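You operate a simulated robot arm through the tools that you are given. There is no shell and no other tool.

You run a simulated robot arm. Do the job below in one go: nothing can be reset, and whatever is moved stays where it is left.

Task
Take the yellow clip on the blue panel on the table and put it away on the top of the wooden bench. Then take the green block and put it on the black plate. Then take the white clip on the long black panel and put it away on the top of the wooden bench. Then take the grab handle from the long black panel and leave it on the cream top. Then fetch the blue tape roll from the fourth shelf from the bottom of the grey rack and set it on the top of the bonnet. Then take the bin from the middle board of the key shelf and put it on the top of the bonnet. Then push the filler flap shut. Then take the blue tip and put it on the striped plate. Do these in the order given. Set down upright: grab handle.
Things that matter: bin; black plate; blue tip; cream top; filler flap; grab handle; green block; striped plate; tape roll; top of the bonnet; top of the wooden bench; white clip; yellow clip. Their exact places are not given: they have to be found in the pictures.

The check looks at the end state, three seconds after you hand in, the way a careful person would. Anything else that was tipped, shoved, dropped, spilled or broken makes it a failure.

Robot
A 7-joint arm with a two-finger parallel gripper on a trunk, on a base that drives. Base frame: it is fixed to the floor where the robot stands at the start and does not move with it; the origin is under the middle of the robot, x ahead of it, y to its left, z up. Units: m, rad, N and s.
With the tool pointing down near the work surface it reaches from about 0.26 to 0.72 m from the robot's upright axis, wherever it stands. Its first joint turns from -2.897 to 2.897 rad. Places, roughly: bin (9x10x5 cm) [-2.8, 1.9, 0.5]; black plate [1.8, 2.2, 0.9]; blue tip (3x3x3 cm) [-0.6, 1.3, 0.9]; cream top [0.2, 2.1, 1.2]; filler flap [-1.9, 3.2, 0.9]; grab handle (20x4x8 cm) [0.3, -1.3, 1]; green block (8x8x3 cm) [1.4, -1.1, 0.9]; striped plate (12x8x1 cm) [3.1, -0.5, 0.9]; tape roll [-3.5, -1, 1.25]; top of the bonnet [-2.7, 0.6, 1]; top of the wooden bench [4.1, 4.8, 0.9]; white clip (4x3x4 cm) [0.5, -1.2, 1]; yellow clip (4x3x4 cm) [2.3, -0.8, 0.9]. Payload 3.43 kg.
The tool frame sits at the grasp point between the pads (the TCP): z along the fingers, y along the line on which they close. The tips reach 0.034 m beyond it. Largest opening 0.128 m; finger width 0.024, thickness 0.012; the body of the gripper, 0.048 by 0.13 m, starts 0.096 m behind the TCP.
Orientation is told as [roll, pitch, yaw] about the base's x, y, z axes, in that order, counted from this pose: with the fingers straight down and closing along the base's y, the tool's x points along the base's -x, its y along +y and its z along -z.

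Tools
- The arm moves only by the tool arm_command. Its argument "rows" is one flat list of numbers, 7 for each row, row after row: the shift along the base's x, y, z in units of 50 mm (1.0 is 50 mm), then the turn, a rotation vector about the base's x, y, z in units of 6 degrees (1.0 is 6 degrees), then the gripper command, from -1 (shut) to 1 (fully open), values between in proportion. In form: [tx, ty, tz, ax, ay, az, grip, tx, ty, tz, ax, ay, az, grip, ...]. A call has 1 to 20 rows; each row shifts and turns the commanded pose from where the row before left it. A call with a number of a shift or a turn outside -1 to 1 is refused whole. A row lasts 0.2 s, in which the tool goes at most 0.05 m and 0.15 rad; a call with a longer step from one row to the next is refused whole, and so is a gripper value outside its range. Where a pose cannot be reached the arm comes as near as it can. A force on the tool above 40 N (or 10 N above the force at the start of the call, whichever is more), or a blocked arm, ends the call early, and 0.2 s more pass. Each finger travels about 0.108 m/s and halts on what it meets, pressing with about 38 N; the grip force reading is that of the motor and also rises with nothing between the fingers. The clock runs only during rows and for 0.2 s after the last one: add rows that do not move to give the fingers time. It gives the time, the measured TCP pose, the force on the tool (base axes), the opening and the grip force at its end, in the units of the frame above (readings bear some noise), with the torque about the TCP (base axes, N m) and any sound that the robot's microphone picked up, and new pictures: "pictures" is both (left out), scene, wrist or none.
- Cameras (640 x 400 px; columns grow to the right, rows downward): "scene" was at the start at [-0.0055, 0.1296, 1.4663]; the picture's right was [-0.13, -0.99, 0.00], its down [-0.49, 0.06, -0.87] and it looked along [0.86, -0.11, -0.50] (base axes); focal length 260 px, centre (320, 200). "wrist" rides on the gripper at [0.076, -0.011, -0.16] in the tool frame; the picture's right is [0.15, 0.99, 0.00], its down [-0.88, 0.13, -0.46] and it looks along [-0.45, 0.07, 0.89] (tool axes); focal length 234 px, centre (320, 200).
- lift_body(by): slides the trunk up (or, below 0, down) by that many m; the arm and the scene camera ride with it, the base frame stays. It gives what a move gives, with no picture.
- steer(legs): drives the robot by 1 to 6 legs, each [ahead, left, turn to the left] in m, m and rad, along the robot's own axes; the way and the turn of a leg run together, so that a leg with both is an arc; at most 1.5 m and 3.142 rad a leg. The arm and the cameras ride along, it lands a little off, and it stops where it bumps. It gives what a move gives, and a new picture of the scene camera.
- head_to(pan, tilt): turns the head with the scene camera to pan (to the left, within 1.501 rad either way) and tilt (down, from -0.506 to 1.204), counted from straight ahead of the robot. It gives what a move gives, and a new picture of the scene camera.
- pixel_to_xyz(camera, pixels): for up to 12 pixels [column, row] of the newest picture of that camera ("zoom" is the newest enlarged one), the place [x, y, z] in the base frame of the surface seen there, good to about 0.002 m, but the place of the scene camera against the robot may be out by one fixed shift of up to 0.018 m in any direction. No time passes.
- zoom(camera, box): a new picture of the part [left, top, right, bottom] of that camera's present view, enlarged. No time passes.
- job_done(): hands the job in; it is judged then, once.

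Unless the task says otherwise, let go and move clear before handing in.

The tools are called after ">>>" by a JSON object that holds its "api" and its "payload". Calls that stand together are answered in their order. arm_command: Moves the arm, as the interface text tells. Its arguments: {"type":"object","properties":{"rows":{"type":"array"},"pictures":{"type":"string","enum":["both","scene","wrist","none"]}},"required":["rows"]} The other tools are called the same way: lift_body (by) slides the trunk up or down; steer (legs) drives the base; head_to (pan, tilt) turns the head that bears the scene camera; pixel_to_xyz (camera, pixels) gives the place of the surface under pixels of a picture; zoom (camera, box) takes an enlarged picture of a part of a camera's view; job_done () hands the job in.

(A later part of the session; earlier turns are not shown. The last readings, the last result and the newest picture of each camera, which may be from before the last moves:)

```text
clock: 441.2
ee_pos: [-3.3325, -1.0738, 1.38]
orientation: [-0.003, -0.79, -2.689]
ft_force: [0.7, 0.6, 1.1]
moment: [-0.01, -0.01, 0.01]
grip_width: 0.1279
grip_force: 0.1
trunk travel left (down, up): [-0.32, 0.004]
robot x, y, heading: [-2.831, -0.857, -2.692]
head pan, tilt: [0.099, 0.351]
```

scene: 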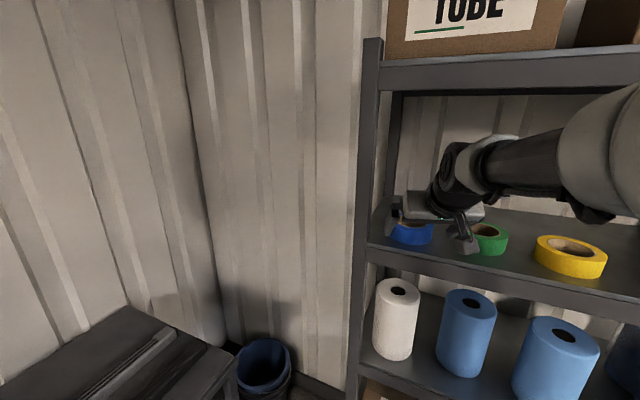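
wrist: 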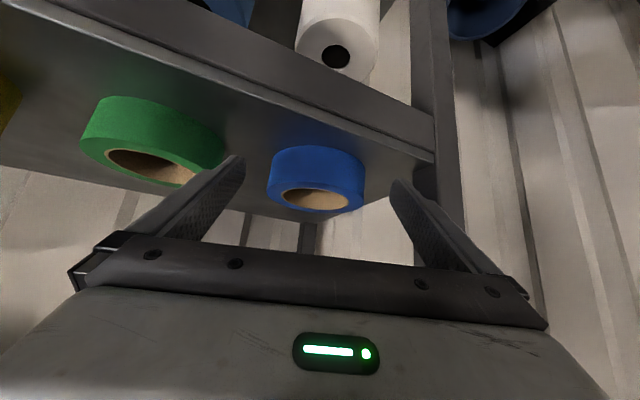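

>>> {"api": "arm_command", "payload": {"rows": [-0.58, -0.28, 0, 0, 0, 0, 1, -0.57, -0.28, -0.1, 0, 0, 0, 1, 0, 0, -0.2, 0, 0, 0, 1, 0, 0, 0, 0, 0, 0, 1]}}

```text
clock: 442.2
ee_pos: [-3.3898, -1.1012, 1.3669]
orientation: [-0.002, -0.791, -2.688]
ft_force: [-0.1, 0.4, -0.3]
moment: [0.0, 0.0, 0.02]
grip_width: 0.1279
grip_force: 0.1
trunk travel left (down, up): [-0.32, 0.004]
robot x, y, heading: [-2.8302, -0.8562, -2.685]
head pan, tilt: [0.099, 0.351]
```

scene: 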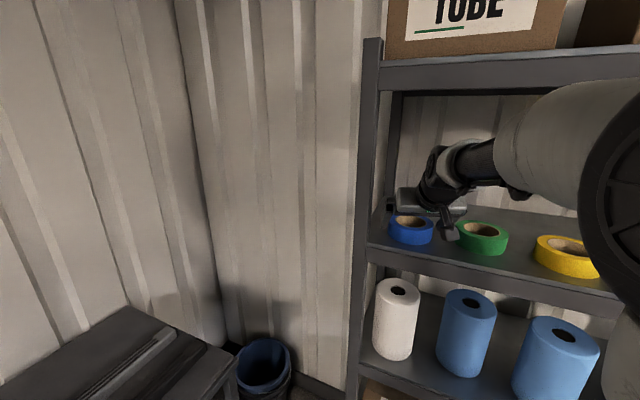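
wrist: 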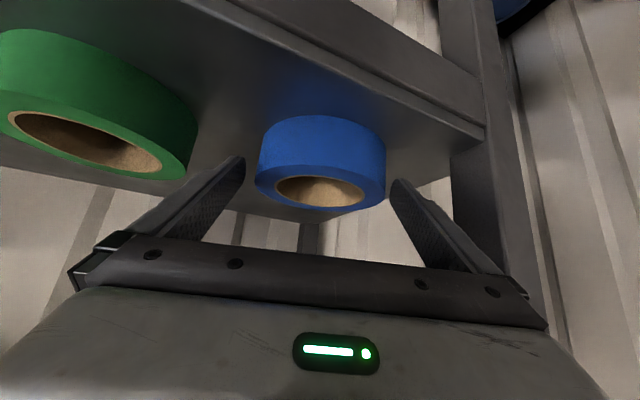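

The roll (255–385) is centred between the fingers. I'll lower 9 mm and close.

>>> {"api": "arm_command", "payload": {"rows": [0, 0, -0.18, 0, 0, 0, 1, 0, 0, 0, 0, 0, 0, 1, 0, 0, 0, 0, 0, 0, -1, 0, 0, 0, 0, 0, 0, -1, 0, 0, 0, 0, 0, 0, -1]}}

```text
clock: 443.4
ee_pos: [-3.3901, -1.1026, 1.3576]
orientation: [-0.001, -0.791, -2.687]
ft_force: [-0.4, 0.2, 0.0]
moment: [0.02, -0.01, 0.03]
grip_width: 0.1086
grip_force: 37.9
trunk travel left (down, up): [-0.32, 0.004]
robot x, y, heading: [-2.8341, -0.8535, -2.694]
head pan, tilt: [0.099, 0.351]
```

scene: 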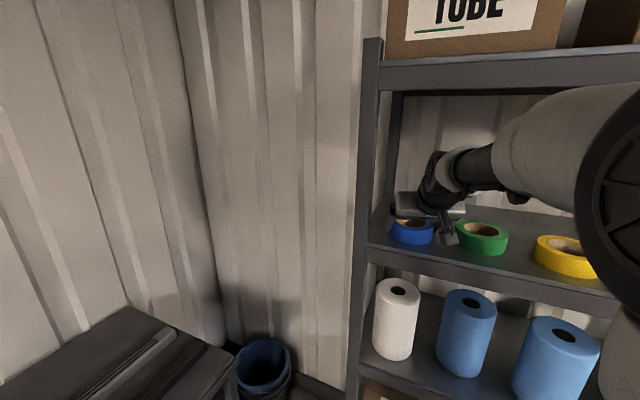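
wrist: 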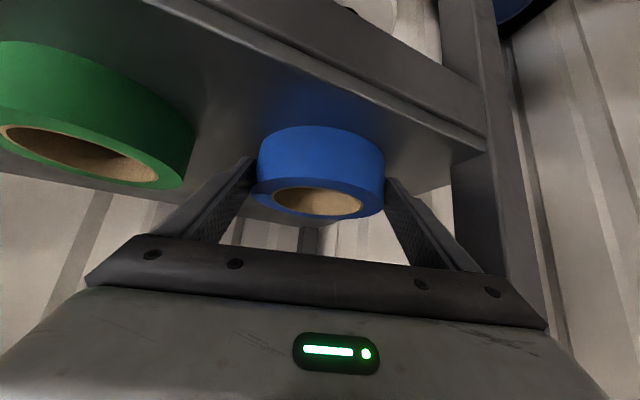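

Gripped at 0.109 m. I'll lift 4 cm and withdraw along the same line.

>>> {"api": "arm_command", "payload": {"rows": [0, 0, 0.2, 0, 0, 0, -1, 0, 0, 0.4, 0, 0, 0, -1, 0, 0, 0.3, 0, 0, 0, -1, 0, 0, 0, 0, 0, 0, -1]}}

```text
clock: 444.4
ee_pos: [-3.3909, -1.1022, 1.4034]
orientation: [-0.002, -0.79, -2.688]
ft_force: [-0.4, -0.2, -0.8]
moment: [-0.01, -0.03, 0.02]
grip_width: 0.1085
grip_force: 37.8
trunk travel left (down, up): [-0.32, 0.004]
robot x, y, heading: [-2.8333, -0.8575, -2.688]
head pan, tilt: [0.099, 0.351]
```

scene: 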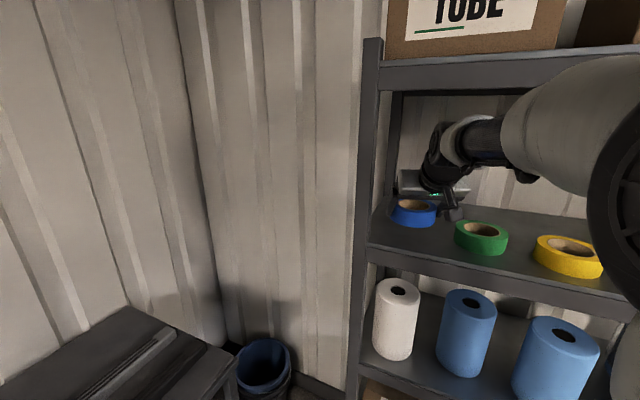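
wrist: 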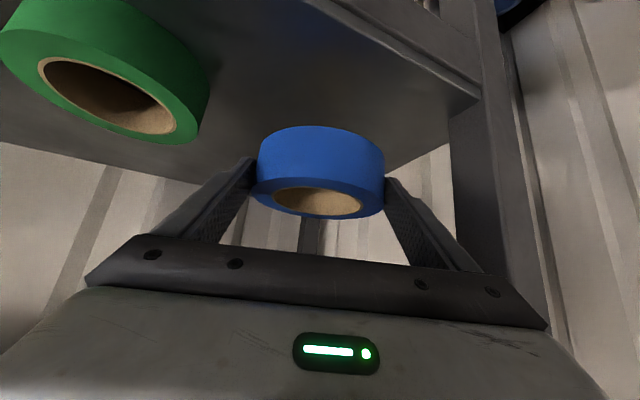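

The roll is off the shelf and level. I'll withdraw the arm and then back the base away.

>>> {"api": "arm_command", "payload": {"rows": [0.8, 0.39, 0, 0, 0, 0, -1, 0.8, 0.39, 0, 0, 0, 0, -1, 0.8, 0.39, 0, 0, 0, 0, -1, 0.8, 0.39, 0, 0, 0, 0, -1, 0, 0, 0, 0, 0, 0, -1], "pictures": "scene"}}

>>> {"api": "steer", "payload": {"legs": [[-0.5, 0, 0]]}}

```text
clock: 445.6
ee_pos: [-3.232, -1.0229, 1.4033]
orientation: [-0.001, -0.792, -2.688]
ft_force: [0.1, 0.2, -1.4]
moment: [-0.03, -0.07, 0.0]
grip_width: 0.1088
grip_force: 37.8
trunk travel left (down, up): [-0.32, 0.004]
robot x, y, heading: [-2.8325, -0.8543, -2.685]
head pan, tilt: [0.099, 0.351]
```

scene: 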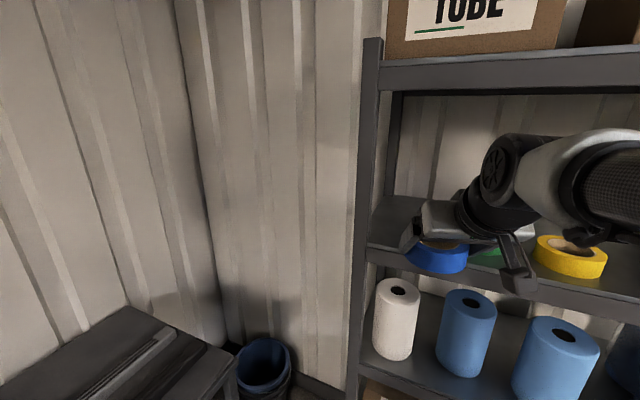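

```text
clock: 448.5
ee_pos: [-2.7902, -0.8085, 1.4023]
orientation: [-0.001, -0.791, -2.678]
ft_force: [0.0, -0.5, -1.7]
moment: [0.02, -0.03, 0.05]
grip_width: 0.1086
grip_force: 38.0
trunk travel left (down, up): [-0.32, 0.004]
robot x, y, heading: [-2.3965, -0.6334, -2.68]
head pan, tilt: [0.099, 0.351]
```

scene: 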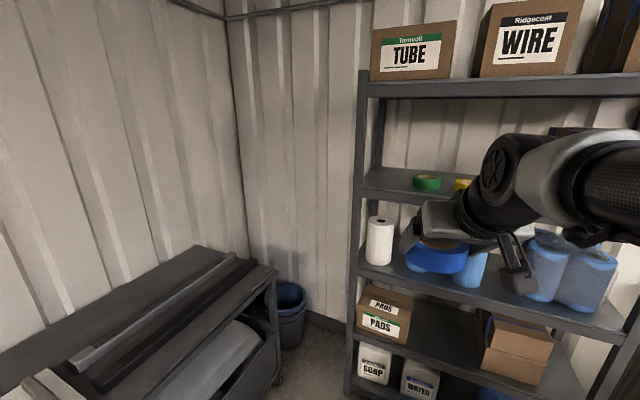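

Now I back out to the open floor and turn to look at the bonnet.

>>> {"api": "steer", "payload": {"legs": [[-0.95, 0.08, 0], [0, 0, -0.6]]}}

>>> {"api": "head_to", "payload": {"pan": -0.1, "tilt": 0.5}}

```text
clock: 455.2
ee_pos: [-1.931, -0.2007, 1.4026]
orientation: [-0.002, -0.79, 2.994]
ft_force: [-0.1, 0.1, -1.4]
moment: [-0.01, 0.0, 0.01]
grip_width: 0.1082
grip_force: 38.0
trunk travel left (down, up): [-0.32, 0.004]
robot x, y, heading: [-1.5102, -0.2922, 2.995]
head pan, tilt: [0.099, 0.351]
```

scene: 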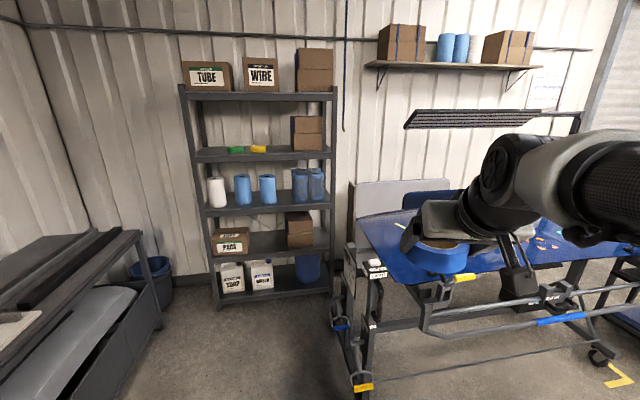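

```text
clock: 455.9
ee_pos: [-1.9318, -0.2013, 1.4025]
orientation: [-0.002, -0.791, 2.992]
ft_force: [-0.1, -0.2, -1.3]
moment: [-0.01, -0.06, 0.0]
grip_width: 0.1083
grip_force: 37.9
trunk travel left (down, up): [-0.32, 0.004]
robot x, y, heading: [-1.5096, -0.2898, 2.993]
head pan, tilt: [-0.099, 0.499]
```

scene: 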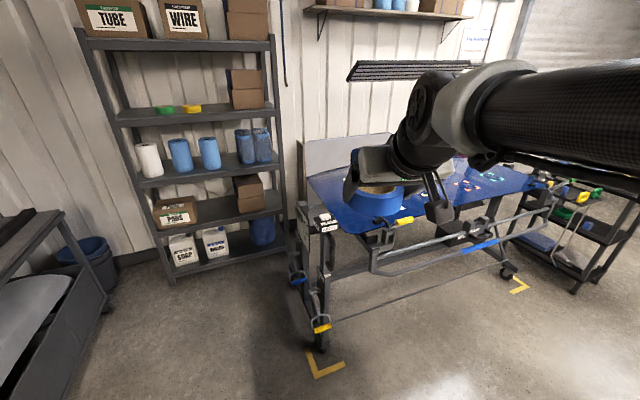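

>>> {"api": "pixel_to_xyz", "payload": {"camera": "scene", "pixels": [[330, 190], [345, 205], [420, 205], [350, 165], [450, 200], [520, 185], [540, 180], [470, 175], [325, 225], [480, 245], [505, 270], [380, 255]]}}

>>> {"api": "zoom", "payload": {"camera": "scene", "box": [280, 120, 640, 340]}}

```text
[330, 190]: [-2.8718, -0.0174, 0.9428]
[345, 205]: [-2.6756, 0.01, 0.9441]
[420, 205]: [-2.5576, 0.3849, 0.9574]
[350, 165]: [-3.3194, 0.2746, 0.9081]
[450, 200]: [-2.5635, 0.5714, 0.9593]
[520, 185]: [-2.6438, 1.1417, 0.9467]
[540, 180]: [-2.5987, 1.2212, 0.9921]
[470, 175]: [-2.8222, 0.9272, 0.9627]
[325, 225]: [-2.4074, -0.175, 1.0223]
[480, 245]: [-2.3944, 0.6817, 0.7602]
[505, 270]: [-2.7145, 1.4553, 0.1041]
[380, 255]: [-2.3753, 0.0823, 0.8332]
```

```text
1.78 times, centred on (460, 230) of scene
```

zoom: 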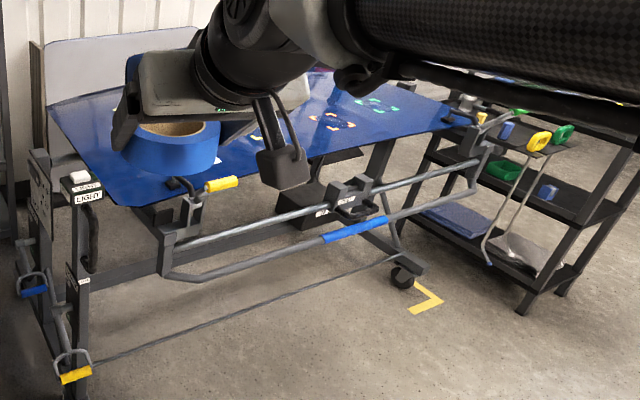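

The bonnet lies at z≈0.93–0.95 (true), x from about -2.55 to -3.3, y from 0 to 1.2. I'll move sideways in front of it and look again.

>>> {"api": "steer", "payload": {"legs": [[0, -0.65, 0], [0, 0, 0.14]]}}

>>> {"api": "head_to", "payload": {"pan": 0.15, "tilt": 0.55}}

```text
clock: 463.3
ee_pos: [-1.8466, 0.3852, 1.4015]
orientation: [-0.001, -0.79, 3.141]
ft_force: [-0.6, -0.3, -0.8]
moment: [0.0, -0.03, 0.0]
grip_width: 0.1082
grip_force: 38.2
trunk travel left (down, up): [-0.32, 0.004]
robot x, y, heading: [-1.4151, 0.3607, -3.146]
head pan, tilt: [-0.099, 0.499]
```

scene: 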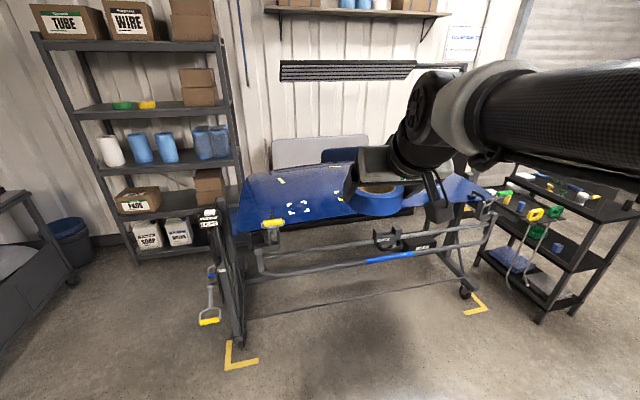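

```text
clock: 464.1
ee_pos: [-1.8456, 0.3869, 1.4027]
orientation: [-0.001, -0.79, 3.141]
ft_force: [0.3, 0.4, -0.6]
moment: [0.02, -0.04, 0.01]
grip_width: 0.1085
grip_force: 38.7
trunk travel left (down, up): [-0.32, 0.004]
robot x, y, heading: [-1.4203, 0.3646, -3.145]
head pan, tilt: [0.15, 0.55]
```

scene: 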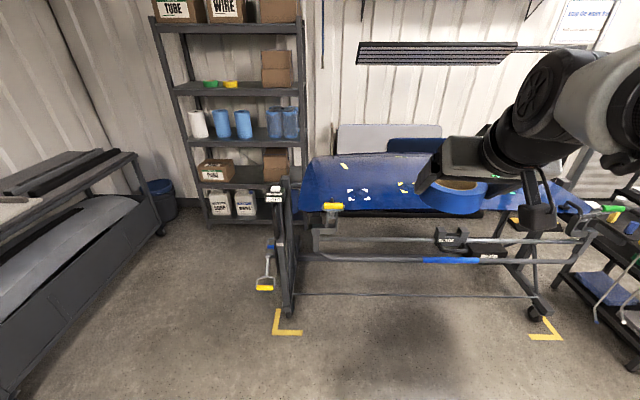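

>>> {"api": "zoom", "payload": {"camera": "scene", "box": [270, 120, 600, 330]}}

>>> {"api": "pixel_to_xyz", "payload": {"camera": "scene", "pixels": [[300, 200], [305, 170], [320, 165], [360, 185], [390, 200], [400, 175], [310, 203], [370, 170], [420, 175], [400, 207], [330, 215], [440, 262]]}}

```text
1.90 times, centred on (435, 225) of scene
```

zoom: 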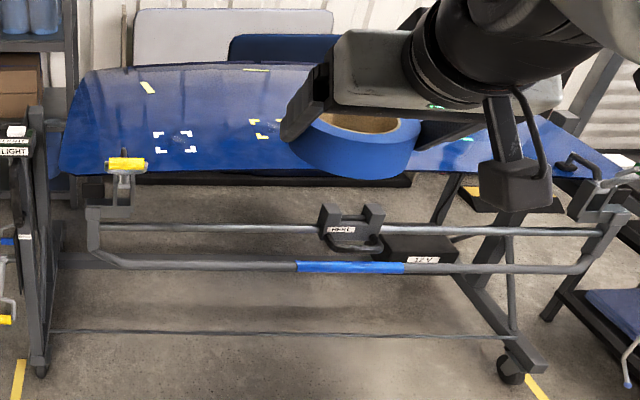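

```text
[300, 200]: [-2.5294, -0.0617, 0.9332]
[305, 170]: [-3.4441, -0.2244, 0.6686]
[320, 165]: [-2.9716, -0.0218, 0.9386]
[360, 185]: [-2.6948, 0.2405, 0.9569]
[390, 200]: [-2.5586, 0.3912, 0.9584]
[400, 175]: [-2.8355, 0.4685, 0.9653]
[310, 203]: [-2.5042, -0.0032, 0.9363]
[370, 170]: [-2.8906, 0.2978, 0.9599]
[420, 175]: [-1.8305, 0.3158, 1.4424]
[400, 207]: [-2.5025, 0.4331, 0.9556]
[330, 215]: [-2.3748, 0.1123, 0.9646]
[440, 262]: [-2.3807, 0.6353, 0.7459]
```

The bonnet centre is at z≈0.95 (true) around (-2.72,0.45), clear for the roll. I'll lower the trunk and drive in closer.

>>> {"api": "lift_body", "payload": {"by": -0.17}}

>>> {"api": "steer", "payload": {"legs": [[0.62, -0.06, 0]]}}

>>> {"api": "head_to", "payload": {"pan": 0.1, "tilt": 0.7}}

```text
clock: 466.0
ee_pos: [-1.8461, 0.3863, 1.2322]
orientation: [-0.001, -0.79, 3.141]
ft_force: [0.3, 0.2, -0.8]
moment: [-0.02, -0.05, -0.01]
grip_width: 0.1081
grip_force: 37.8
trunk travel left (down, up): [-0.15, 0.174]
robot x, y, heading: [-1.4171, 0.361, -3.142]
head pan, tilt: [0.15, 0.55]
```

```text
clock: 469.5
ee_pos: [-2.4676, 0.4415, 1.2336]
orientation: [-0.001, -0.79, -3.139]
ft_force: [-0.1, -1.0, -0.9]
moment: [-0.01, -0.01, 0.01]
grip_width: 0.1083
grip_force: 37.9
trunk travel left (down, up): [-0.15, 0.174]
robot x, y, heading: [-2.0373, 0.4173, -3.139]
head pan, tilt: [0.15, 0.55]
```

scene: 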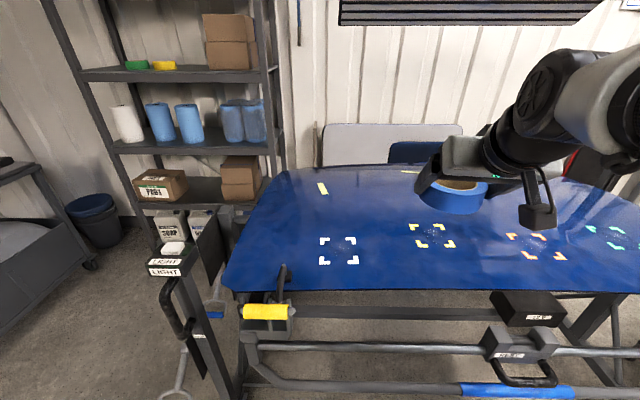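

```text
clock: 470.2
ee_pos: [-2.4673, 0.4412, 1.232]
orientation: [0.0, -0.789, -3.14]
ft_force: [0.0, 0.3, -1.0]
moment: [0.03, -0.02, -0.02]
grip_width: 0.1079
grip_force: 37.8
trunk travel left (down, up): [-0.15, 0.174]
robot x, y, heading: [-2.0332, 0.4163, -3.14]
head pan, tilt: [0.099, 0.7]
```

scene: 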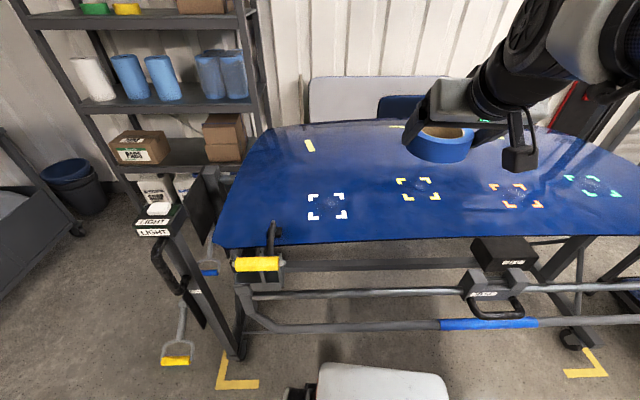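

>>> {"api": "pixel_to_xyz", "payload": {"camera": "scene", "pixels": [[415, 188], [400, 160], [370, 180], [380, 150], [450, 175], [400, 215], [350, 160], [400, 240], [515, 195], [480, 220], [540, 170], [400, 140]]}}

>>> {"api": "zoom", "payload": {"camera": "scene", "box": [200, 110, 640, 280]}}

```text
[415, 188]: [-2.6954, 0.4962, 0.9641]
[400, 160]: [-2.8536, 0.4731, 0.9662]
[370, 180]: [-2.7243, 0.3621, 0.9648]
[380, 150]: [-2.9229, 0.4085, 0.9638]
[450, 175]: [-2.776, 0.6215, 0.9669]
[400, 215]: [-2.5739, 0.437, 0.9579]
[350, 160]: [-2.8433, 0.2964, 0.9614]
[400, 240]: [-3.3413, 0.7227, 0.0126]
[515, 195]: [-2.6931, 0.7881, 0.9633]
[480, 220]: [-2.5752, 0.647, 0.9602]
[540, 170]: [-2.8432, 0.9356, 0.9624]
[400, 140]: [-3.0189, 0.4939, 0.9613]
```

```text
1.45 times, centred on (420, 195) of scene
```

zoom: 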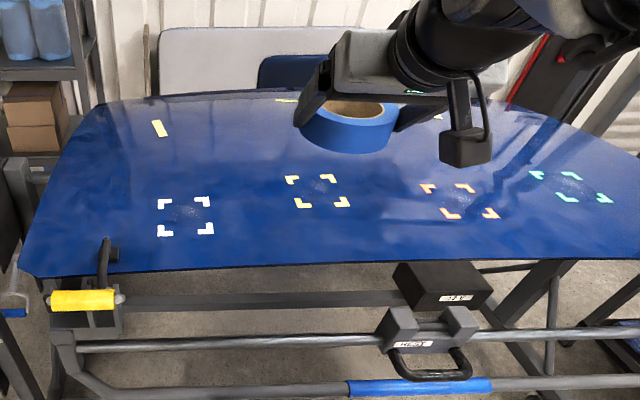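

I'll carry the roll to about (-2.73,0.37), between the white and yellow markers, and check the surface height with the wrist camera.

>>> {"api": "arm_command", "payload": {"rows": [-0.82, -0.24, -0.4, 0, 0, 0, -1, -0.82, -0.24, -0.4, 0, 0, 0, -1, -0.82, -0.24, -0.4, 0, 0, 0, -1, -0.82, -0.24, -0.4, 0, 0, 0, -1, -0.82, -0.24, -0.4, 0, 0, 0, -1, -0.82, -0.24, -0.4, 0, 0, 0, -1, 0, 0, -0.9, 0, 0, 0, -1, 0, 0, 0, 0, 0, 0, -1]}}

```text
clock: 472.0
ee_pos: [-2.7124, 0.3683, 1.0658]
orientation: [-0.003, -0.792, -3.14]
ft_force: [-0.4, 1.0, -1.6]
moment: [0.0, -0.04, -0.02]
grip_width: 0.108
grip_force: 38.3
trunk travel left (down, up): [-0.15, 0.174]
robot x, y, heading: [-2.0353, 0.4158, -3.139]
head pan, tilt: [0.099, 0.7]
```

scene: 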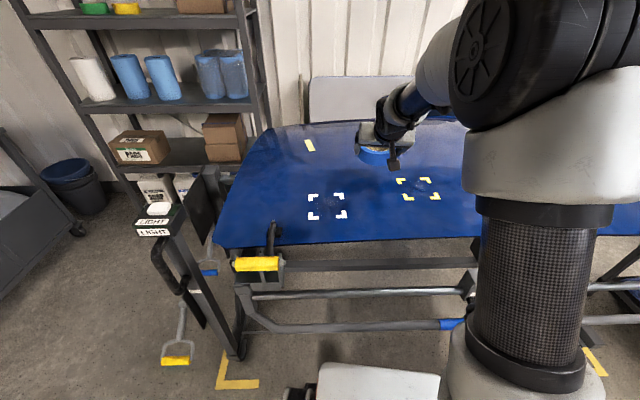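
wrist: 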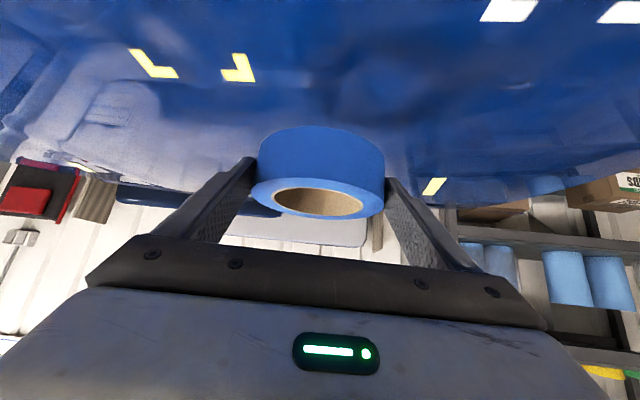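

>>> {"api": "pixel_to_xyz", "payload": {"camera": "wrist", "pixels": [[320, 50], [320, 100], [320, 115], [250, 120], [390, 120], [235, 75], [500, 10], [320, 160], [320, 190]]}}

```text
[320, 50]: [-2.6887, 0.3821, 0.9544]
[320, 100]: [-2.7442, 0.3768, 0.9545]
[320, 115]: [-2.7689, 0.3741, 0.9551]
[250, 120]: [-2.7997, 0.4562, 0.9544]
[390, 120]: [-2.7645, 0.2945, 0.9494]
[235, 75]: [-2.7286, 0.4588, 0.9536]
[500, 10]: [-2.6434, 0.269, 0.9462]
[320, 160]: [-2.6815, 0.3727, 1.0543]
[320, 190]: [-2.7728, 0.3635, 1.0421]
```

The bonnet surface under the roll is z≈0.954, so I'll lower to TCP≈0.993 and then finely.

>>> {"api": "arm_command", "payload": {"rows": [0, 0, -0.6, 0, 0, 0, -1, 0, 0, -0.5, 0, 0, 0, -1, 0, 0, -0.25, 0, 0, 0, -1, 0, 0, -0.1, 0, 0, 0, -1, 0, 0, 0, 0, 0, 0, -1], "pictures": "wrist"}}

>>> {"api": "arm_command", "payload": {"rows": [0, 0, -0.04, 0, 0, 0, -1, 0, 0, 0, 0, 0, 0, -1], "pictures": "none"}}

```text
clock: 473.2
ee_pos: [-2.7134, 0.3694, 0.9945]
orientation: [-0.001, -0.79, -3.14]
ft_force: [-0.4, 0.4, -0.3]
moment: [-0.02, -0.03, -0.02]
grip_width: 0.108
grip_force: 38.1
trunk travel left (down, up): [-0.15, 0.174]
robot x, y, heading: [-2.035, 0.4188, -3.138]
head pan, tilt: [0.099, 0.7]
```

wrist: 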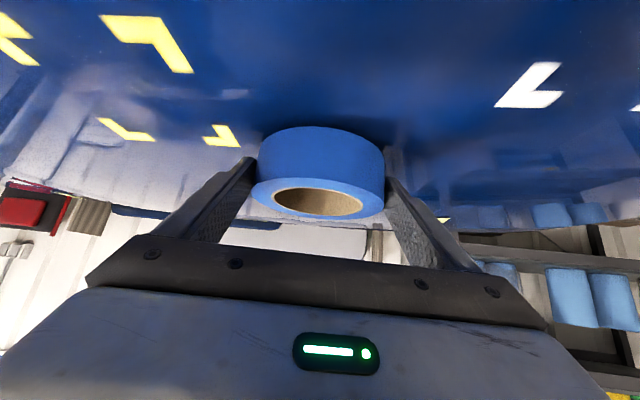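

```text
clock: 473.8
ee_pos: [-2.7139, 0.3683, 0.9918]
orientation: [-0.001, -0.79, -3.139]
ft_force: [-0.9, 0.5, -1.3]
moment: [-0.02, -0.04, -0.01]
grip_width: 0.1082
grip_force: 37.9
trunk travel left (down, up): [-0.15, 0.174]
robot x, y, heading: [-2.0331, 0.4199, -3.139]
head pan, tilt: [0.099, 0.7]
```

>>> {"api": "arm_command", "payload": {"rows": [0, 0, -0.02, 0, 0, 0, -1, 0, 0, 0, 0, 0, 0, 0.8, 0, 0, 0, 0, 0, 0, 1, 0, 0, 0, 0, 0, 0, 1], "pictures": "wrist"}}

```text
clock: 474.8
ee_pos: [-2.7146, 0.369, 0.9908]
orientation: [-0.002, -0.791, -3.14]
ft_force: [-0.4, -0.6, 0.0]
moment: [0.02, 0.0, 0.0]
grip_width: 0.1283
grip_force: 0.0
trunk travel left (down, up): [-0.15, 0.174]
robot x, y, heading: [-2.0393, 0.422, -3.139]
head pan, tilt: [0.099, 0.7]
```

wrist: 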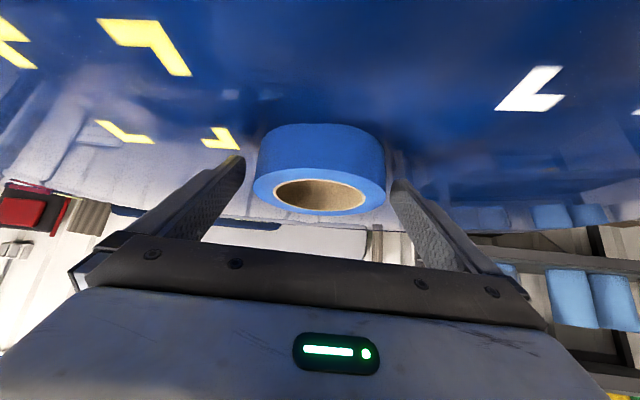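

Released and flat. I'll withdraw back-and-up along the tool axis.

>>> {"api": "arm_command", "payload": {"rows": [0.5, 0, 0.5, 0, 0, 0, 1, 0.65, 0, 0.65, 0, 0, 0, 1, 0.65, 0, 0.65, 0, 0, 0, 1, 0.65, 0, 0.65, 0, 0, 0, 1, 0.65, 0, 0.65, 0, 0, 0, 1, 0.65, 0, 0.65, 0, 0, 0, 1, 0, 0, 0, 0, 0, 0, 1]}}

```text
clock: 476.4
ee_pos: [-2.5265, 0.3703, 1.1795]
orientation: [-0.001, -0.791, -3.14]
ft_force: [0.0, -0.1, 0.5]
moment: [0.0, -0.02, 0.0]
grip_width: 0.1285
grip_force: 0.1
trunk travel left (down, up): [-0.15, 0.174]
robot x, y, heading: [-2.0399, 0.4172, -3.141]
head pan, tilt: [0.099, 0.7]
```

scene: 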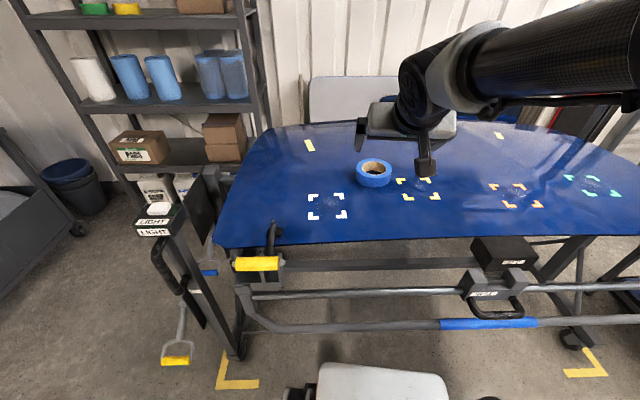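
wrist: 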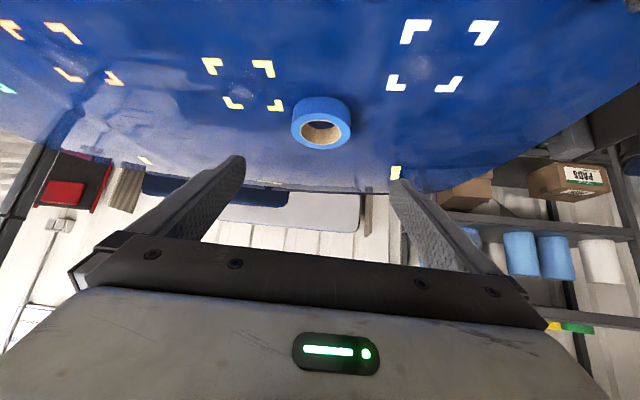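

The roll sits on the bonnet at (373,172). Next is the bin on the key shelf; I'll back off and look right.

>>> {"api": "steer", "payload": {"legs": [[-0.55, 0, 0], [0, 0, -0.7]]}}

>>> {"api": "head_to", "payload": {"pan": 0.0, "tilt": 0.5}}

```text
clock: 481.5
ee_pos: [-1.8887, 0.7003, 1.1795]
orientation: [-0.004, -0.791, 2.435]
ft_force: [0.0, -0.8, 0.8]
moment: [0.01, -0.03, -0.01]
grip_width: 0.1279
grip_force: 0.0
trunk travel left (down, up): [-0.15, 0.174]
robot x, y, heading: [-1.4833, 0.4199, 2.436]
head pan, tilt: [0.099, 0.7]
```

scene: 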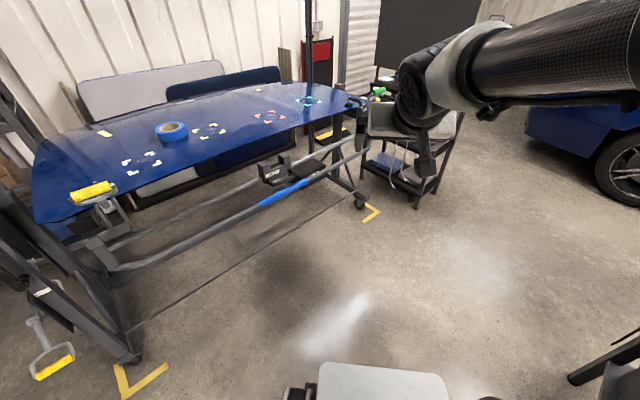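

```text
clock: 482.2
ee_pos: [-1.8892, 0.7003, 1.1792]
orientation: [-0.003, -0.792, 2.435]
ft_force: [-0.5, 0.2, -0.1]
moment: [-0.01, 0.0, 0.04]
grip_width: 0.128
grip_force: 0.0
trunk travel left (down, up): [-0.15, 0.174]
robot x, y, heading: [-1.4865, 0.419, 2.436]
head pan, tilt: [0.0, 0.499]
```

scene: 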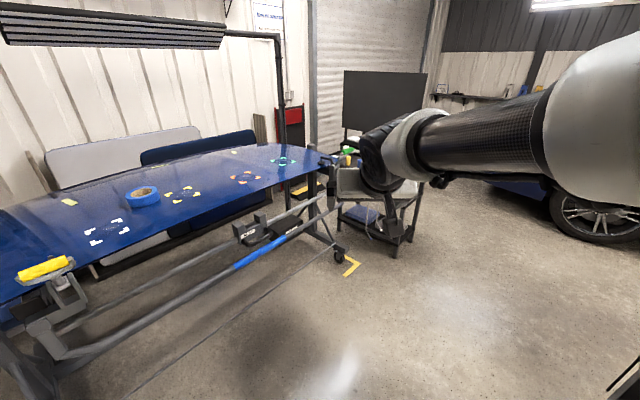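

>>> {"api": "pixel_to_xyz", "payload": {"camera": "scene", "pixels": [[610, 388], [635, 370], [395, 252], [418, 195], [340, 255], [350, 265], [345, 180], [330, 165], [560, 230], [380, 215], [365, 215]]}}

>>> {"api": "zoom", "payload": {"camera": "scene", "box": [290, 120, 450, 280]}}

```text
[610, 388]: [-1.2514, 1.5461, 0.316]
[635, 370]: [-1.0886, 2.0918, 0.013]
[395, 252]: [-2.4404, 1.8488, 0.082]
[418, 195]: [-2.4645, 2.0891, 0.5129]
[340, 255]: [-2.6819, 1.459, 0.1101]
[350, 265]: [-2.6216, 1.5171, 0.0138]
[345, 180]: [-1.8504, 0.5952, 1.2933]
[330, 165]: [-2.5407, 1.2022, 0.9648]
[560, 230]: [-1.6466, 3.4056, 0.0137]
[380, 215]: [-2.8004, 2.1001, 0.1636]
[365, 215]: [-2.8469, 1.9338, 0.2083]
```

```text
2.50 times, centred on (370, 200) of scene
```

zoom: 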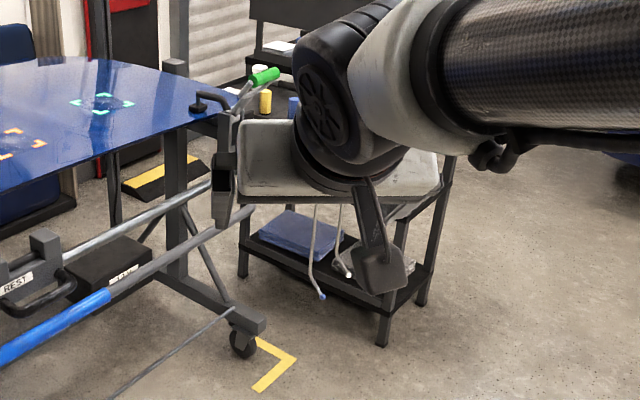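

The key shelf (legs near (-2.44,1.85) and (-2.46,2.09)) is hidden by the arm. I'll drive round to its +y side between shelf and car, and look left past the arm.

>>> {"api": "steer", "payload": {"legs": [[0.73, -0.53, 0], [0.55, -0.8, 0]]}}

>>> {"api": "head_to", "payload": {"pan": 0.9, "tilt": 0.6}}

```text
clock: 495.5
ee_pos: [-2.0354, 2.5382, 1.1786]
orientation: [-0.003, -0.788, 2.439]
ft_force: [-0.7, 0.0, 0.2]
moment: [0.0, 0.01, 0.03]
grip_width: 0.128
grip_force: 0.1
trunk travel left (down, up): [-0.15, 0.174]
robot x, y, heading: [-1.6291, 2.262, 2.441]
head pan, tilt: [0.0, 0.499]
```

scene: 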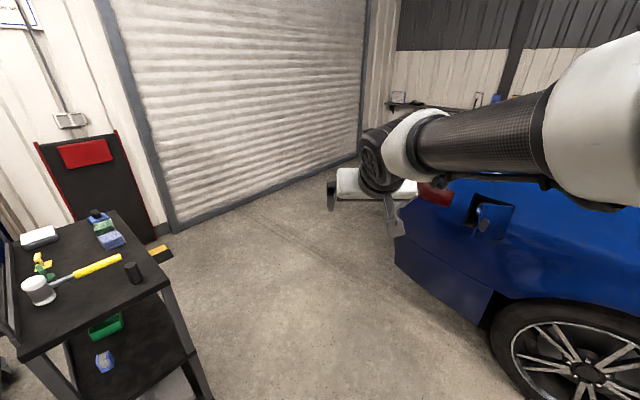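

```text
clock: 496.7
ee_pos: [-2.0349, 2.5381, 1.1795]
orientation: [-0.002, -0.789, 2.439]
ft_force: [-1.0, -0.5, 0.2]
moment: [-0.03, 0.02, -0.02]
grip_width: 0.1279
grip_force: 0.0
trunk travel left (down, up): [-0.15, 0.174]
robot x, y, heading: [-1.6302, 2.2552, 2.441]
head pan, tilt: [0.901, 0.6]
```

scene: 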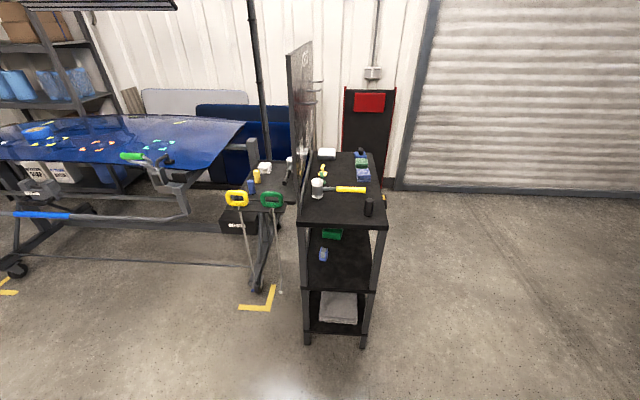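

>>> {"api": "zoom", "payload": {"camera": "scene", "box": [220, 130, 420, 360]}}

>>> {"api": "pixel_to_xyz", "payload": {"camera": "scene", "pixels": [[333, 233], [323, 254], [340, 275], [375, 240], [330, 290], [302, 225], [386, 228], [300, 200], [380, 160], [338, 305], [362, 345], [345, 265]]}}

```text
1.74 times, centred on (320, 245) of scene
```

zoom: 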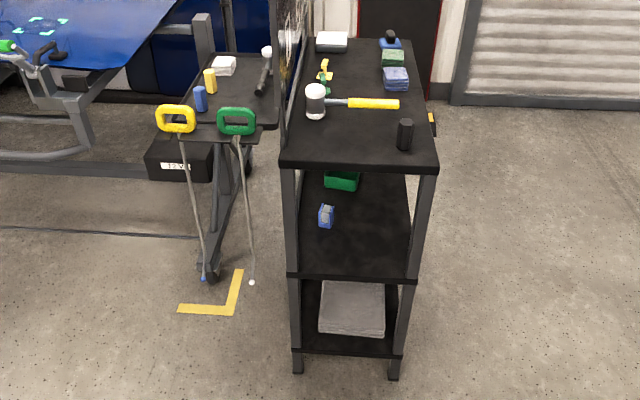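

```text
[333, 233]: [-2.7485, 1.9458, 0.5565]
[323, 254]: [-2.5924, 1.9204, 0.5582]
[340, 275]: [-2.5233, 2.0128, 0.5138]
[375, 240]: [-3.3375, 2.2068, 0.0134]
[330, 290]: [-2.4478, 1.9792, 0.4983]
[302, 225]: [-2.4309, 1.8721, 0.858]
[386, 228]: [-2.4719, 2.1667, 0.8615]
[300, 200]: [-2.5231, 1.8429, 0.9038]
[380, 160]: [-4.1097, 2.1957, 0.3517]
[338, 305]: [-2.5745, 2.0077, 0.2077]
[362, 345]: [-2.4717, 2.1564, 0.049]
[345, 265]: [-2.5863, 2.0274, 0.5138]
```

The green bin is on the middle board at (333,233) ≈(-2.75,1.95,0.556), reachable from the shelf's open +y side. I check where the car is before driving in between.

>>> {"api": "head_to", "payload": {"pan": 0.0, "tilt": 0.6}}

>>> {"api": "pixel_to_xyz", "payload": {"camera": "scene", "pixels": [[400, 215], [398, 245], [430, 270], [480, 290], [500, 185], [475, 185], [480, 210], [600, 260], [420, 160], [300, 250], [350, 200]]}}

```text
clock: 497.9
ee_pos: [-2.0351, 2.5378, 1.1793]
orientation: [-0.001, -0.791, 2.44]
ft_force: [0.4, 0.8, 0.5]
moment: [0.01, -0.01, -0.01]
grip_width: 0.1281
grip_force: 0.1
trunk travel left (down, up): [-0.15, 0.174]
robot x, y, heading: [-1.6306, 2.2566, 2.441]
head pan, tilt: [0.0, 0.6]
```

scene: 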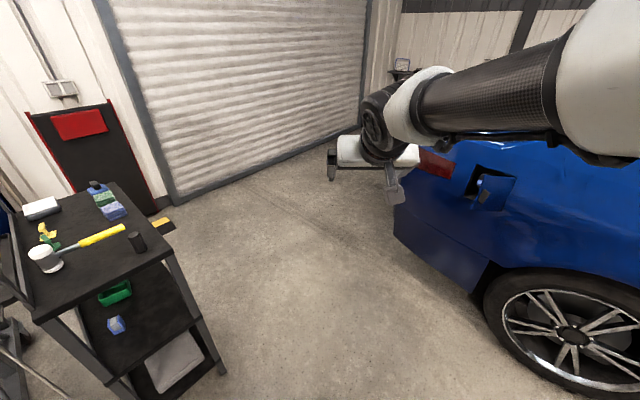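

```text
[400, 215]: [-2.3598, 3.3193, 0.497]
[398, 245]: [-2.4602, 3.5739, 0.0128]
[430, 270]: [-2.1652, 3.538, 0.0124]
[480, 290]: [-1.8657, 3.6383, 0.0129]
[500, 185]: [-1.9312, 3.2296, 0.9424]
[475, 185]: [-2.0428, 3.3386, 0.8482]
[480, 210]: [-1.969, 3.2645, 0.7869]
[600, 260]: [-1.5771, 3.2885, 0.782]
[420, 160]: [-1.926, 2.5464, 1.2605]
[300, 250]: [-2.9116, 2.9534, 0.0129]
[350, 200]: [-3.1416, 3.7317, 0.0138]
```

The car's rear corner is at (-2.36,3.32), so there is room. I'll drive round to the shelf's +y side and face -y.

>>> {"api": "steer", "payload": {"legs": [[1.05, 0.2, 0], [0, 0, 2.271]]}}

>>> {"api": "head_to", "payload": {"pan": 0.1, "tilt": 0.8}}

```text
clock: 509.0
ee_pos: [-2.5186, 2.3066, 1.1797]
orientation: [-0.002, -0.79, -1.562]
ft_force: [-0.6, 0.5, -0.5]
moment: [0.03, 0.01, 0.04]
grip_width: 0.1282
grip_force: 0.0
trunk travel left (down, up): [-0.15, 0.174]
robot x, y, heading: [-2.5741, 2.7985, -1.559]
head pan, tilt: [0.0, 0.6]
```

scene: 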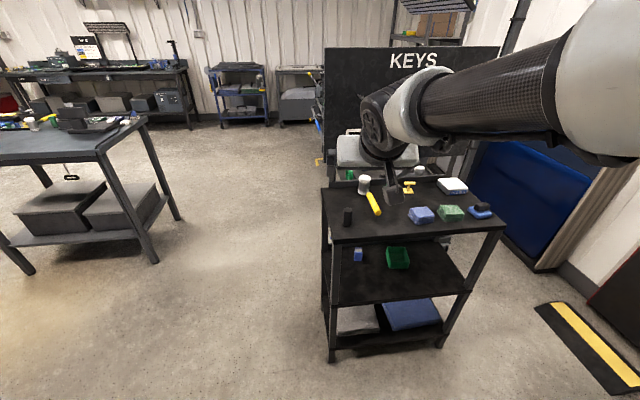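

```text
clock: 509.8
ee_pos: [-2.5195, 2.3063, 1.1785]
orientation: [-0.002, -0.791, -1.562]
ft_force: [-0.2, -0.3, 0.7]
moment: [-0.03, 0.03, 0.01]
grip_width: 0.1281
grip_force: 0.0
trunk travel left (down, up): [-0.15, 0.174]
robot x, y, heading: [-2.5672, 2.7966, -1.557]
head pan, tilt: [0.099, 0.799]
```

scene: 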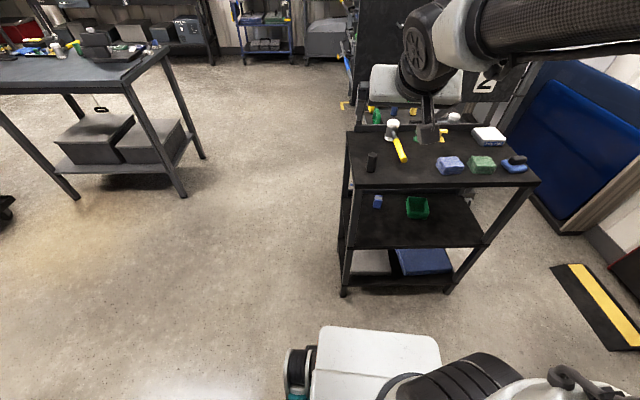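

>>> {"api": "zoom", "payload": {"camera": "scene", "box": [330, 120, 550, 300]}}

>>> {"api": "pixel_to_xyz", "payload": {"camera": "scene", "pixels": [[417, 215], [408, 213], [427, 215], [407, 197], [427, 198], [417, 198], [417, 208], [440, 225], [400, 240], [480, 240], [350, 248], [440, 186]]}}

```text
2.22 times, centred on (440, 210) of scene
```

zoom: 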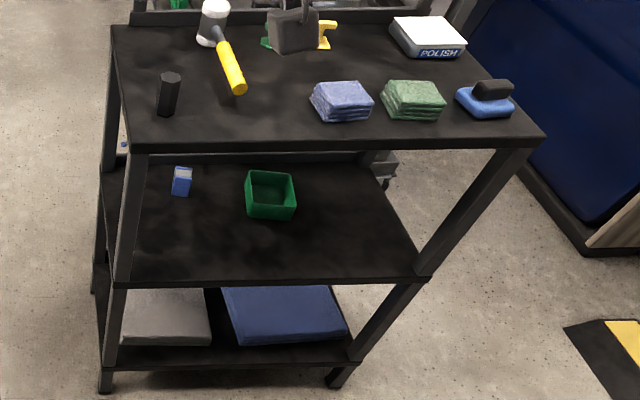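

```text
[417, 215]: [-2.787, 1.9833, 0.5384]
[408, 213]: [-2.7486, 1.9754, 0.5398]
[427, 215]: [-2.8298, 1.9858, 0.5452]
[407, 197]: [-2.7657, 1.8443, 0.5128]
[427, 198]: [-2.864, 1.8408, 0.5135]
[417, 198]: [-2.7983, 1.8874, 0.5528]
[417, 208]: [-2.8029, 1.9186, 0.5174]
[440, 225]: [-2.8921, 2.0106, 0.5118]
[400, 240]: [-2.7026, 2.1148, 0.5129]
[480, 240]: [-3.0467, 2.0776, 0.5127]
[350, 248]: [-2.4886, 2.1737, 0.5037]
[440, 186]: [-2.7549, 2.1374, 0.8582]
```

"KEYS" confirms the shelf; the green bin's front face is at y≈1.98, x from -2.74 to -2.83, on the board at z≈0.50. I'll line up in x, then pitch to 55° and lower the arm in front of the shelf to test the reach.

>>> {"api": "steer", "payload": {"legs": [[0, -0.265, 0]]}}

>>> {"api": "lift_body", "payload": {"by": -0.15}}

>>> {"api": "arm_command", "payload": {"rows": [0, 0.3, 0, -0.84, 0, 0, 1, 0, 0.3, 0, -0.84, 0, 0, 1, 0, 0, -0.9, 0, 0, 0, 1, 0, 0, -0.9, 0, 0, 0, 1, 0, 0, -0.9, 0, 0, 0, 1, 0, 0, -0.9, 0, 0, 0, 1, 0, 0, 0, 0, 0, 0, 1]}}

```text
clock: 512.9
ee_pos: [-2.7823, 2.3041, 1.1805]
orientation: [-0.003, -0.791, -1.561]
ft_force: [0.1, -0.1, 0.6]
moment: [0.01, -0.04, 0.02]
grip_width: 0.1277
grip_force: 0.1
trunk travel left (down, up): [-0.15, 0.174]
robot x, y, heading: [-2.8339, 2.7948, -1.565]
head pan, tilt: [0.099, 0.799]
```

scene: 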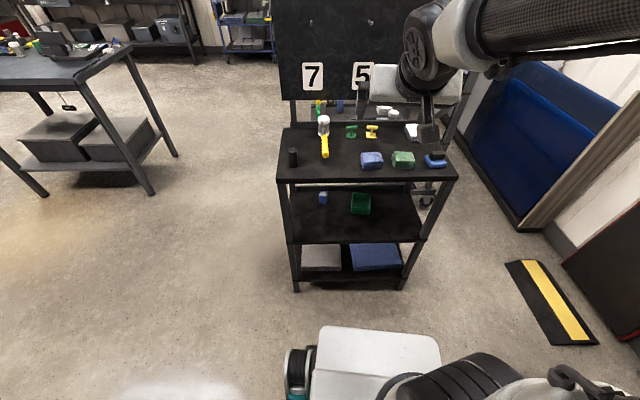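

```text
clock: 514.6
ee_pos: [-2.7831, 2.3049, 1.0292]
orientation: [-0.001, -0.791, -1.563]
ft_force: [1.2, -0.3, 0.4]
moment: [0.0, 0.0, 0.02]
grip_width: 0.1279
grip_force: 0.2
trunk travel left (down, up): [0.0, 0.324]
robot x, y, heading: [-2.8312, 2.7956, -1.564]
head pan, tilt: [0.099, 0.799]
```

```text
clock: 515.7
ee_pos: [-2.6093, 2.3858, 0.9216]
orientation: [0.098, -0.904, -1.233]
ft_force: [0.1, 0.6, 0.5]
moment: [-0.02, -0.01, 0.03]
grip_width: 0.1281
grip_force: 0.1
out of reach, approached as far as the arm can: row 5
trunk travel left (down, up): [0.0, 0.324]
robot x, y, heading: [-2.8332, 2.7959, -1.565]
head pan, tilt: [0.099, 0.799]
stopped in row 5: the arm was blocked; the commanded pose is now the measured one
```

scene: 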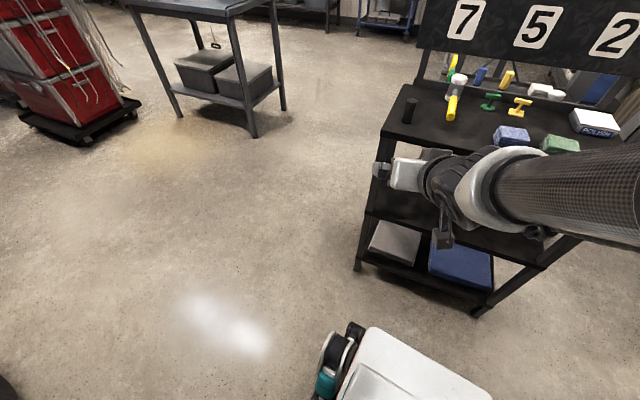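
wrist: 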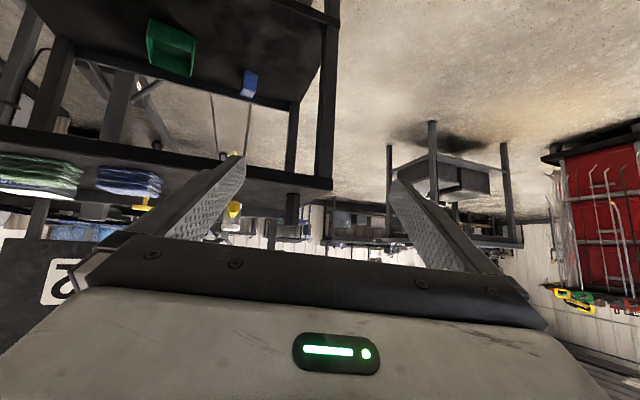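

The arm got blocked (tool too close to the body when pitched) and the view has swung. I'll back the robot away from the shelf for room, then raise the arm and re-read the state.

>>> {"api": "arm_command", "payload": {"rows": [0, 0, 0.5, 0, 0, 0, 1, 0, 0, 0.5, 0, 0, 0, 1, 0, 0, 0, 0, 0, 0, 1]}}

```text
clock: 516.5
ee_pos: [-2.6129, 2.3817, 0.9742]
orientation: [0.09, -0.908, -1.233]
ft_force: [-0.3, 0.6, -0.4]
moment: [-0.01, 0.02, 0.02]
grip_width: 0.1278
grip_force: 0.2
trunk travel left (down, up): [0.0, 0.324]
robot x, y, heading: [-2.8348, 2.7955, -1.562]
head pan, tilt: [0.099, 0.799]
```

scene: 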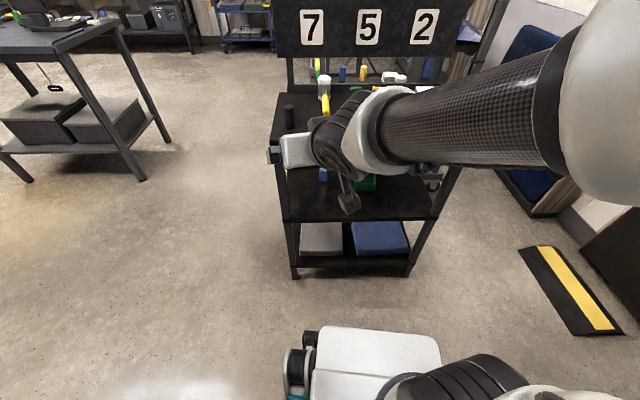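
wrist: 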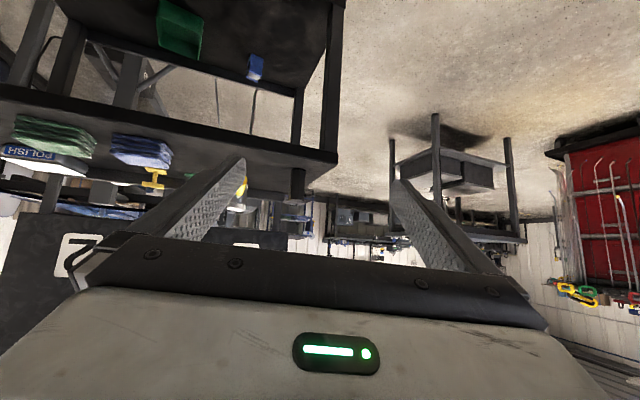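

The view is normal again and nothing was disturbed. I'll back the base 0.27 m, straighten the tool and extend it to ~0.6 m ahead before lowering.

>>> {"api": "steer", "payload": {"legs": [[-0.27, 0, 0]]}}

>>> {"api": "arm_command", "payload": {"rows": [-0.4, -0.6, 0, 0, 0, -0.79, 1, -0.5, -0.7, 0, 0, 0, -0.79, 1, -0.5, -0.7, 0, 0, 0, -0.79, 1, -0.5, -0.5, 0, 0, 0, -0.79, 1, -0.5, -0.5, 0, -0.5, 0.52, -0.68, 1, -0.5, 0, 0, 0, 0, 0, 1, -0.5, 0, 0, 0, 0, 0, 1, 0, 0, 0, 0, 0, 0, 1]}}

```text
clock: 518.4
ee_pos: [-2.617, 2.6545, 0.9738]
orientation: [0.088, -0.906, -1.236]
ft_force: [-0.7, -0.7, -0.1]
moment: [0.01, 0.02, -0.01]
grip_width: 0.1281
grip_force: 0.1
trunk travel left (down, up): [0.0, 0.324]
robot x, y, heading: [-2.8352, 3.0677, -1.558]
head pan, tilt: [0.099, 0.799]
```

scene: 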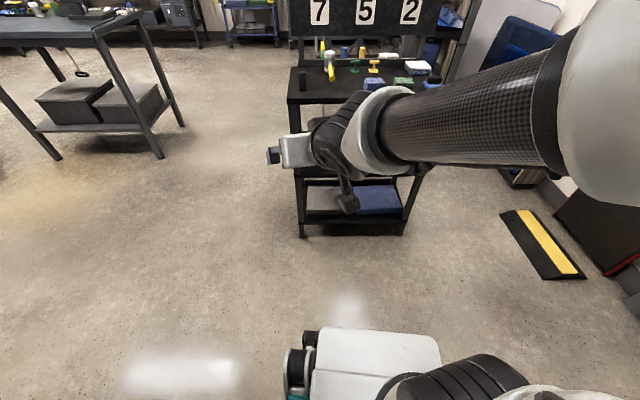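

```text
clock: 520.2
ee_pos: [-2.7872, 2.5045, 0.9726]
orientation: [0.003, -0.958, -1.568]
ft_force: [0.1, -0.2, -0.7]
moment: [-0.01, 0.02, -0.02]
grip_width: 0.128
grip_force: 0.1
trunk travel left (down, up): [0.0, 0.324]
robot x, y, heading: [-2.8389, 3.0651, -1.56]
head pan, tilt: [0.099, 0.799]
```

scene: 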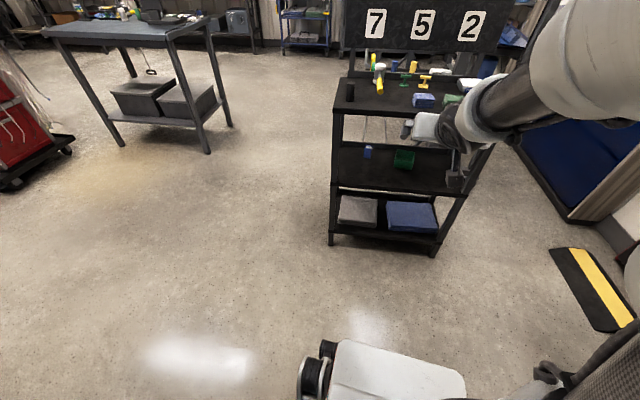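
wrist: 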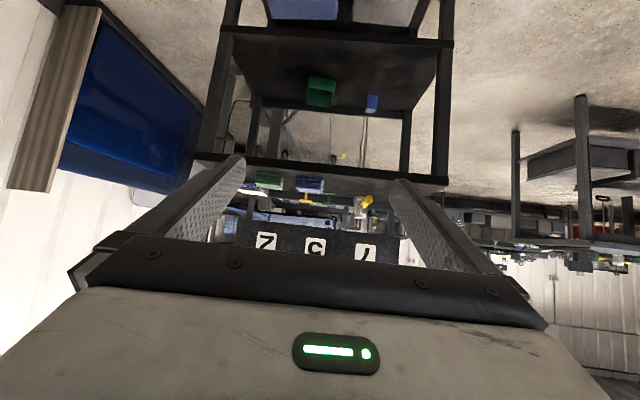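

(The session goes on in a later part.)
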